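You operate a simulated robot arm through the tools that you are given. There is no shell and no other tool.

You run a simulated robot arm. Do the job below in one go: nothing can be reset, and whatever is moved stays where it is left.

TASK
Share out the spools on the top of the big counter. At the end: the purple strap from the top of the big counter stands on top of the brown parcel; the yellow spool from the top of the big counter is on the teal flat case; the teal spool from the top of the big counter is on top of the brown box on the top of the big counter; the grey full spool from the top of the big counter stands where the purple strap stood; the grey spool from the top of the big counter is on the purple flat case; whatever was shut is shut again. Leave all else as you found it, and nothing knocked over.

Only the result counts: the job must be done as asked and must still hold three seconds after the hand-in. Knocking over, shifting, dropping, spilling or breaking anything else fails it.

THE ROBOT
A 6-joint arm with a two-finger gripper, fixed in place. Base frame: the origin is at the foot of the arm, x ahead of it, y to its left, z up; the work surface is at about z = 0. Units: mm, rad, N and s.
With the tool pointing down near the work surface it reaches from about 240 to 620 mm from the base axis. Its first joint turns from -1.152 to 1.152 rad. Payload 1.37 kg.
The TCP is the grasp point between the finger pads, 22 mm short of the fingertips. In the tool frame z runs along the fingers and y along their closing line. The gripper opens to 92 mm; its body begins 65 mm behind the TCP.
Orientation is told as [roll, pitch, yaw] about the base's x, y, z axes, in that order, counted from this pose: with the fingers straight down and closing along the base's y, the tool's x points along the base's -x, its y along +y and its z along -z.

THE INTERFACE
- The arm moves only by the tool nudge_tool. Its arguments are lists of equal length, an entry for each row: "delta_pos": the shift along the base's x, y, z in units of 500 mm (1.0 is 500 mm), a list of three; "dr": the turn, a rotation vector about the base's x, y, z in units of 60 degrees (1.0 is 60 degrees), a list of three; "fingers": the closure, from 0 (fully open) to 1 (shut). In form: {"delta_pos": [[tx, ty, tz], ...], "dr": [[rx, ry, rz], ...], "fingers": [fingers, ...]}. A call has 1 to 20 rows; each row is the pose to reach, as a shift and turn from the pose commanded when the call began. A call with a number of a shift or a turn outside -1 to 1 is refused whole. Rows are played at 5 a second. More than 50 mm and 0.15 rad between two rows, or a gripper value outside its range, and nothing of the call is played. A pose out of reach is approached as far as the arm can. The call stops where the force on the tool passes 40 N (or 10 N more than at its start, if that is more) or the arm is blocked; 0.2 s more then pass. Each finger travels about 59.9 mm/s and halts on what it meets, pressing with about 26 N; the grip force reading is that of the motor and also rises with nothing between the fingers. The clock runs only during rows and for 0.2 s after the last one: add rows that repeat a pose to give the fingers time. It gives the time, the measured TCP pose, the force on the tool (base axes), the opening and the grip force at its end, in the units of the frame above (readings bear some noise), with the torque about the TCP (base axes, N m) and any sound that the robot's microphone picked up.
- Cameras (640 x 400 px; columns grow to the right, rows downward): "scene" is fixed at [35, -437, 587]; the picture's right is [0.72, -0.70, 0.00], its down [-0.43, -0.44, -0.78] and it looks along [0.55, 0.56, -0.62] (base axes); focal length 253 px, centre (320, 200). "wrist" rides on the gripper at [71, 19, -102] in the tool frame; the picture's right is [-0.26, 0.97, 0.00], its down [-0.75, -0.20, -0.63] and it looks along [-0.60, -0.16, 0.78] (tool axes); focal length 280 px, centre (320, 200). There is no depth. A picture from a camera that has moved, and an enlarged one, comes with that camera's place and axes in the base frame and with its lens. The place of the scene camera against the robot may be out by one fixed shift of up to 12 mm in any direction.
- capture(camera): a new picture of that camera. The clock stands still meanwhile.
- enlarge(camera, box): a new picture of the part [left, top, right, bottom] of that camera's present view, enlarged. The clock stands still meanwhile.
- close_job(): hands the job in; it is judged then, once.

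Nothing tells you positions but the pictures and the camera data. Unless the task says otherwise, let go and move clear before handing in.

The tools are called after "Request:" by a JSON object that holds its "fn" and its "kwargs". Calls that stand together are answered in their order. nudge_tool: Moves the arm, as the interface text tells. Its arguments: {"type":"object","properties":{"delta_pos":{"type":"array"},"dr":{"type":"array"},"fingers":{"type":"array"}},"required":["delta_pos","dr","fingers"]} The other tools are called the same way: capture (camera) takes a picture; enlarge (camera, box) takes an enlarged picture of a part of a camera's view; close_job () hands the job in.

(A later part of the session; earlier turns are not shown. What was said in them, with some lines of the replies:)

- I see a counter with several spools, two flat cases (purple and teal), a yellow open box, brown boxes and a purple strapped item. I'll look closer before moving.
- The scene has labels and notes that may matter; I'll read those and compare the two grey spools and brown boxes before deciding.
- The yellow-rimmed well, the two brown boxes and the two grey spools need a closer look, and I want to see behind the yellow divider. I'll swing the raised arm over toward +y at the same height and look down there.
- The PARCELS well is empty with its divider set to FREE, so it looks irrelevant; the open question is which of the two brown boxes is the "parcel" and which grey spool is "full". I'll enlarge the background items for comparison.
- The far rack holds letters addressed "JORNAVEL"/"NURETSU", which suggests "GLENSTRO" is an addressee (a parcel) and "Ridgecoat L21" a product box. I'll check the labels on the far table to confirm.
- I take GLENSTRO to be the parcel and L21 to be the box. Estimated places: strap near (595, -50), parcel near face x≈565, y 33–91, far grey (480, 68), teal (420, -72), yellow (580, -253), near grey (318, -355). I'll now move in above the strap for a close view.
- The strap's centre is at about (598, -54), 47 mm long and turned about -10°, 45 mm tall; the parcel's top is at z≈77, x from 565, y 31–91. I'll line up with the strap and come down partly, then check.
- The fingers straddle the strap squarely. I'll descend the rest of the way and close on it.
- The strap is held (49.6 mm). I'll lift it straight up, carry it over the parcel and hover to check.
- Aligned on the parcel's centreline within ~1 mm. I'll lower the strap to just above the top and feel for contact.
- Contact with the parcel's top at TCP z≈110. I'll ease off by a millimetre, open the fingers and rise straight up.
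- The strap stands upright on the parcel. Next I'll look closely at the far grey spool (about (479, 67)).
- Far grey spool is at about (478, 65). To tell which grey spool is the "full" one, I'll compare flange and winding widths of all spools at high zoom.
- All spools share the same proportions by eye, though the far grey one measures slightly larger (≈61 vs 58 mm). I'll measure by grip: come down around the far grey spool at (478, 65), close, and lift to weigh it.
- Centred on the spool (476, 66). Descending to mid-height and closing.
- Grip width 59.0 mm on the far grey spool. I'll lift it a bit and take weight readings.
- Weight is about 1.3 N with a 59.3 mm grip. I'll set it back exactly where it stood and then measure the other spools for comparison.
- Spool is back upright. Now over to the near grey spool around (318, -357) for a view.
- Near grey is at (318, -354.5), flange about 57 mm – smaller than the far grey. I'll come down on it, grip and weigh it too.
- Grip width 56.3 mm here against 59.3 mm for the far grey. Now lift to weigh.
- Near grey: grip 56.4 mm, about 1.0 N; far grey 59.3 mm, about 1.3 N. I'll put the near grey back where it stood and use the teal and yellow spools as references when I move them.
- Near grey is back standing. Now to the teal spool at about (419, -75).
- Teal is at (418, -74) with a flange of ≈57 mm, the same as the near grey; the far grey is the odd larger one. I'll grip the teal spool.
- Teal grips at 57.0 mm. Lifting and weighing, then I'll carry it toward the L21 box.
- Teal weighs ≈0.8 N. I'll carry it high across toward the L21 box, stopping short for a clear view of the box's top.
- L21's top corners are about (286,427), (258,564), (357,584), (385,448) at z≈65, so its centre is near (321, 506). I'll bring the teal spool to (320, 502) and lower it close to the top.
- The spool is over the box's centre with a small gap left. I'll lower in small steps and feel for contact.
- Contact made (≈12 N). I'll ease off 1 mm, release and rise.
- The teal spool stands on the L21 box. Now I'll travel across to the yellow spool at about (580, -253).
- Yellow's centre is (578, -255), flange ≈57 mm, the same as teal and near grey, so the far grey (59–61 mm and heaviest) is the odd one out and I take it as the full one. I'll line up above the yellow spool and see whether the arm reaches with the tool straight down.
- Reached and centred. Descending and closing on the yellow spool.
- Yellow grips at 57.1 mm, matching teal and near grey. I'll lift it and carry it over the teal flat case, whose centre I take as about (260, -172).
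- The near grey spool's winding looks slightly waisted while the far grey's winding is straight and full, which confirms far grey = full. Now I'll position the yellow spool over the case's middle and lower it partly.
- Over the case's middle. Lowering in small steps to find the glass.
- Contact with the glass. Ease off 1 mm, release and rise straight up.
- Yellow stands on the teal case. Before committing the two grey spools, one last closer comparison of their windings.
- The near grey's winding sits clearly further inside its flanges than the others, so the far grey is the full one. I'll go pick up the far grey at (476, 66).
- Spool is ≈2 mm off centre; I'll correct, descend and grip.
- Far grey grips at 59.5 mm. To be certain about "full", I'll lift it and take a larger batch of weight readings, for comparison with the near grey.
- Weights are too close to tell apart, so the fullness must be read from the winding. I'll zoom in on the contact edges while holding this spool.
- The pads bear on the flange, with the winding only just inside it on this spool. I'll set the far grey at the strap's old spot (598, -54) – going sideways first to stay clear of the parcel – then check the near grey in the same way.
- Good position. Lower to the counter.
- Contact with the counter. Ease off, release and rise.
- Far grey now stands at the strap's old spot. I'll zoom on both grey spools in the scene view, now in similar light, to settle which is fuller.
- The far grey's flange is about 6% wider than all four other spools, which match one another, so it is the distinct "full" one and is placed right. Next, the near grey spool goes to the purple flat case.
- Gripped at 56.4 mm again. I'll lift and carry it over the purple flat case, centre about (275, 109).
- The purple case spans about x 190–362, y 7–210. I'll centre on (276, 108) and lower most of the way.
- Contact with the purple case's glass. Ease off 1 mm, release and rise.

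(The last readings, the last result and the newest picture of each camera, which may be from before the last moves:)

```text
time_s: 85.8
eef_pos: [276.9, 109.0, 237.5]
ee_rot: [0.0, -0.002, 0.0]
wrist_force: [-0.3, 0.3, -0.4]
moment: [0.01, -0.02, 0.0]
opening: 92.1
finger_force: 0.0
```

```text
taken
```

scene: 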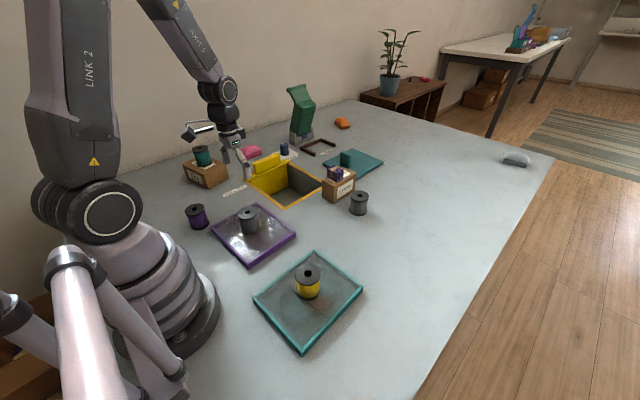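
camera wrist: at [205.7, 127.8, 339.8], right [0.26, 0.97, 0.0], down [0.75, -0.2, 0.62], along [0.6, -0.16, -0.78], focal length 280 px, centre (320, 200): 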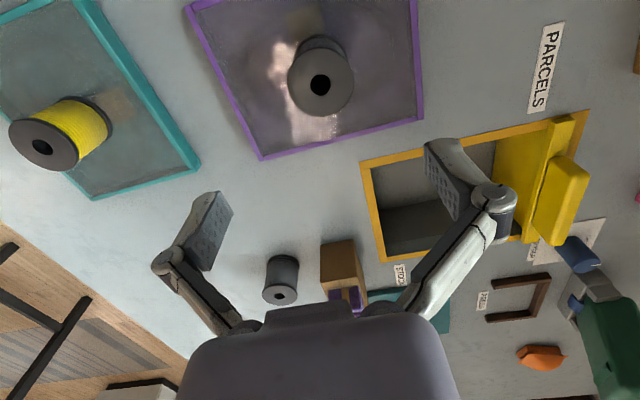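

Everything is placed. Before handing in I'll double-check the parcel/box reading against labels in the background and verify all placements.

Request:
{"fn": "enlarge", "kwargs": {"camera": "scene", "box": [522, 32, 538, 46]}}

Request:
{"fn": "enlarge", "kwargs": {"camera": "scene", "box": [545, 28, 565, 44]}}

Request:
{"fn": "enlarge", "kwargs": {"camera": "scene", "box": [562, 24, 578, 40]}}

Request:
{"fn": "enlarge", "kwargs": {"camera": "scene", "box": [175, 140, 385, 270]}}

Request:
{"fn": "enlarge", "kwargs": {"camera": "scene", "box": [315, 160, 375, 220]}}

```text
16.00 times, centred on (530, 39) of scene
camera zoom: at [35.0, -437.0, 587.0], right [0.72, -0.7, 0.0], down [-0.43, -0.44, -0.78], along [0.55, 0.56, -0.62], focal length 4053 px, centre (-3040, 2776)
```

zoom: 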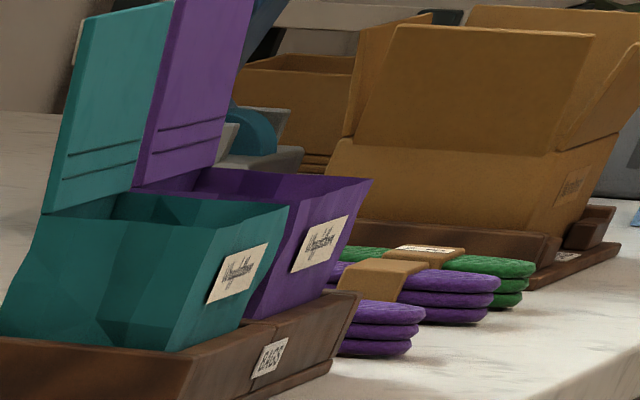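

```text
16.00 times, centred on (555, 36) of scene
camera zoom: at [35.0, -437.0, 587.0], right [0.72, -0.7, 0.0], down [-0.43, -0.44, -0.78], along [0.55, 0.56, -0.62], focal length 4053 px, centre (-3440, 2824)
```

zoom: 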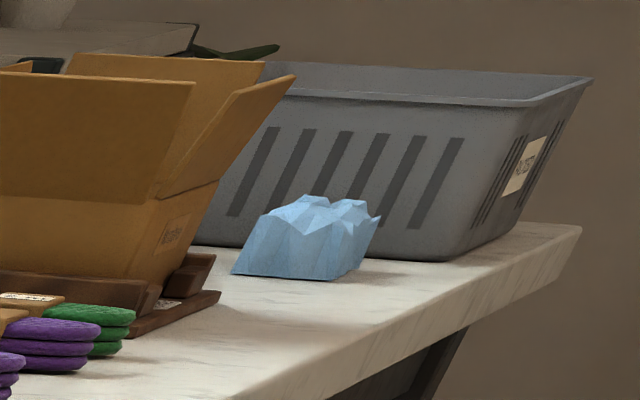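

```text
16.00 times, centred on (570, 32) of scene
camera zoom: at [35.0, -437.0, 587.0], right [0.72, -0.7, 0.0], down [-0.43, -0.44, -0.78], along [0.55, 0.56, -0.62], focal length 4053 px, centre (-3680, 2888)
```

zoom: 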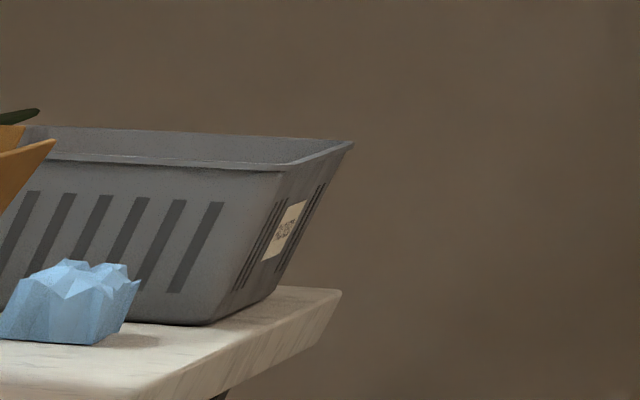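

```text
3.05 times, centred on (280, 205) of scene
camera zoom: at [35.0, -437.0, 587.0], right [0.72, -0.7, 0.0], down [-0.43, -0.44, -0.78], along [0.55, 0.56, -0.62], focal length 772 px, centre (442, 185)
```

zoom: 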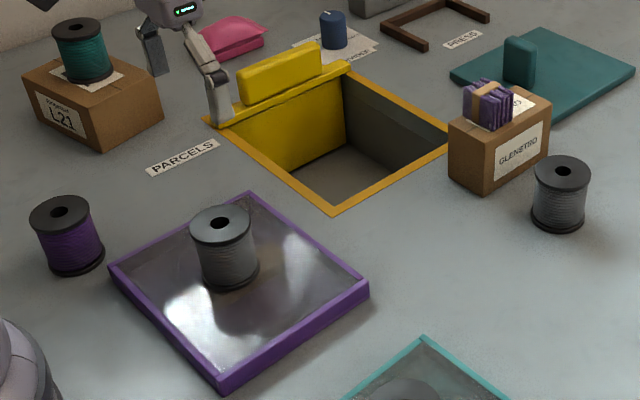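

```text
6.67 times, centred on (345, 190) of scene
camera zoom: at [35.0, -437.0, 587.0], right [0.72, -0.7, 0.0], down [-0.43, -0.44, -0.78], along [0.55, 0.56, -0.62], focal length 1689 px, centre (153, 267)
```

zoom: 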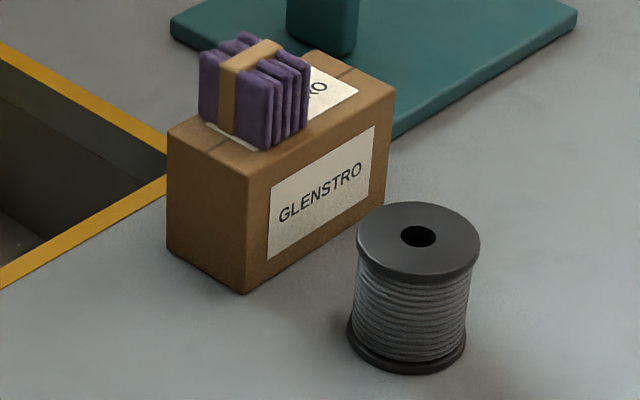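

The strap stands on the GLENSTRO parcel. The teal spool is on the L21 box, yellow on the teal case and near grey on the purple case. The wider (full) grey spool stands on the strap's old spot. Nothing was opened or disturbed and the gripper is empty and clear, so I'm handing in.

Request:
{"fn": "close_job", "kwargs": {}}

```text
The job is handed in.
```

The job is handed in, and all five items are where you asked as far as the last pictures show. The result has not been reported back to me.

- **Purple strap:** it stands upright on the brown parcel, which I took to be the one labelled GLENSTRO.
- **Teal spool:** it stands on the brown box labelled Ridgecoat L21.
- **Yellow spool:** it stands in the middle of the teal flat case.
- **Grey full spool:** it stands where the strap stood.
- **Grey spool:** it stands in the middle of the purple flat case.

Two of these rest on my own reading, because nothing in the scene settled them outright:

- **Parcel and box:** I took GLENSTRO as the parcel because its label matches the addressed letters on the far rack. I took L21 as the box because its label looks like a brand and code.
- **Full grey spool:** I took the wider grey spool as the full one. It gripped at about 59 mm, against 56–57 mm for the other grey, the teal and the yellow. Weighing the two grey spools did not tell them apart.

I lifted each grey spool once to measure it and set it back before its final move. I opened nothing, the only items I handled were the ones you named, and the gripper was empty and clear at hand-in.
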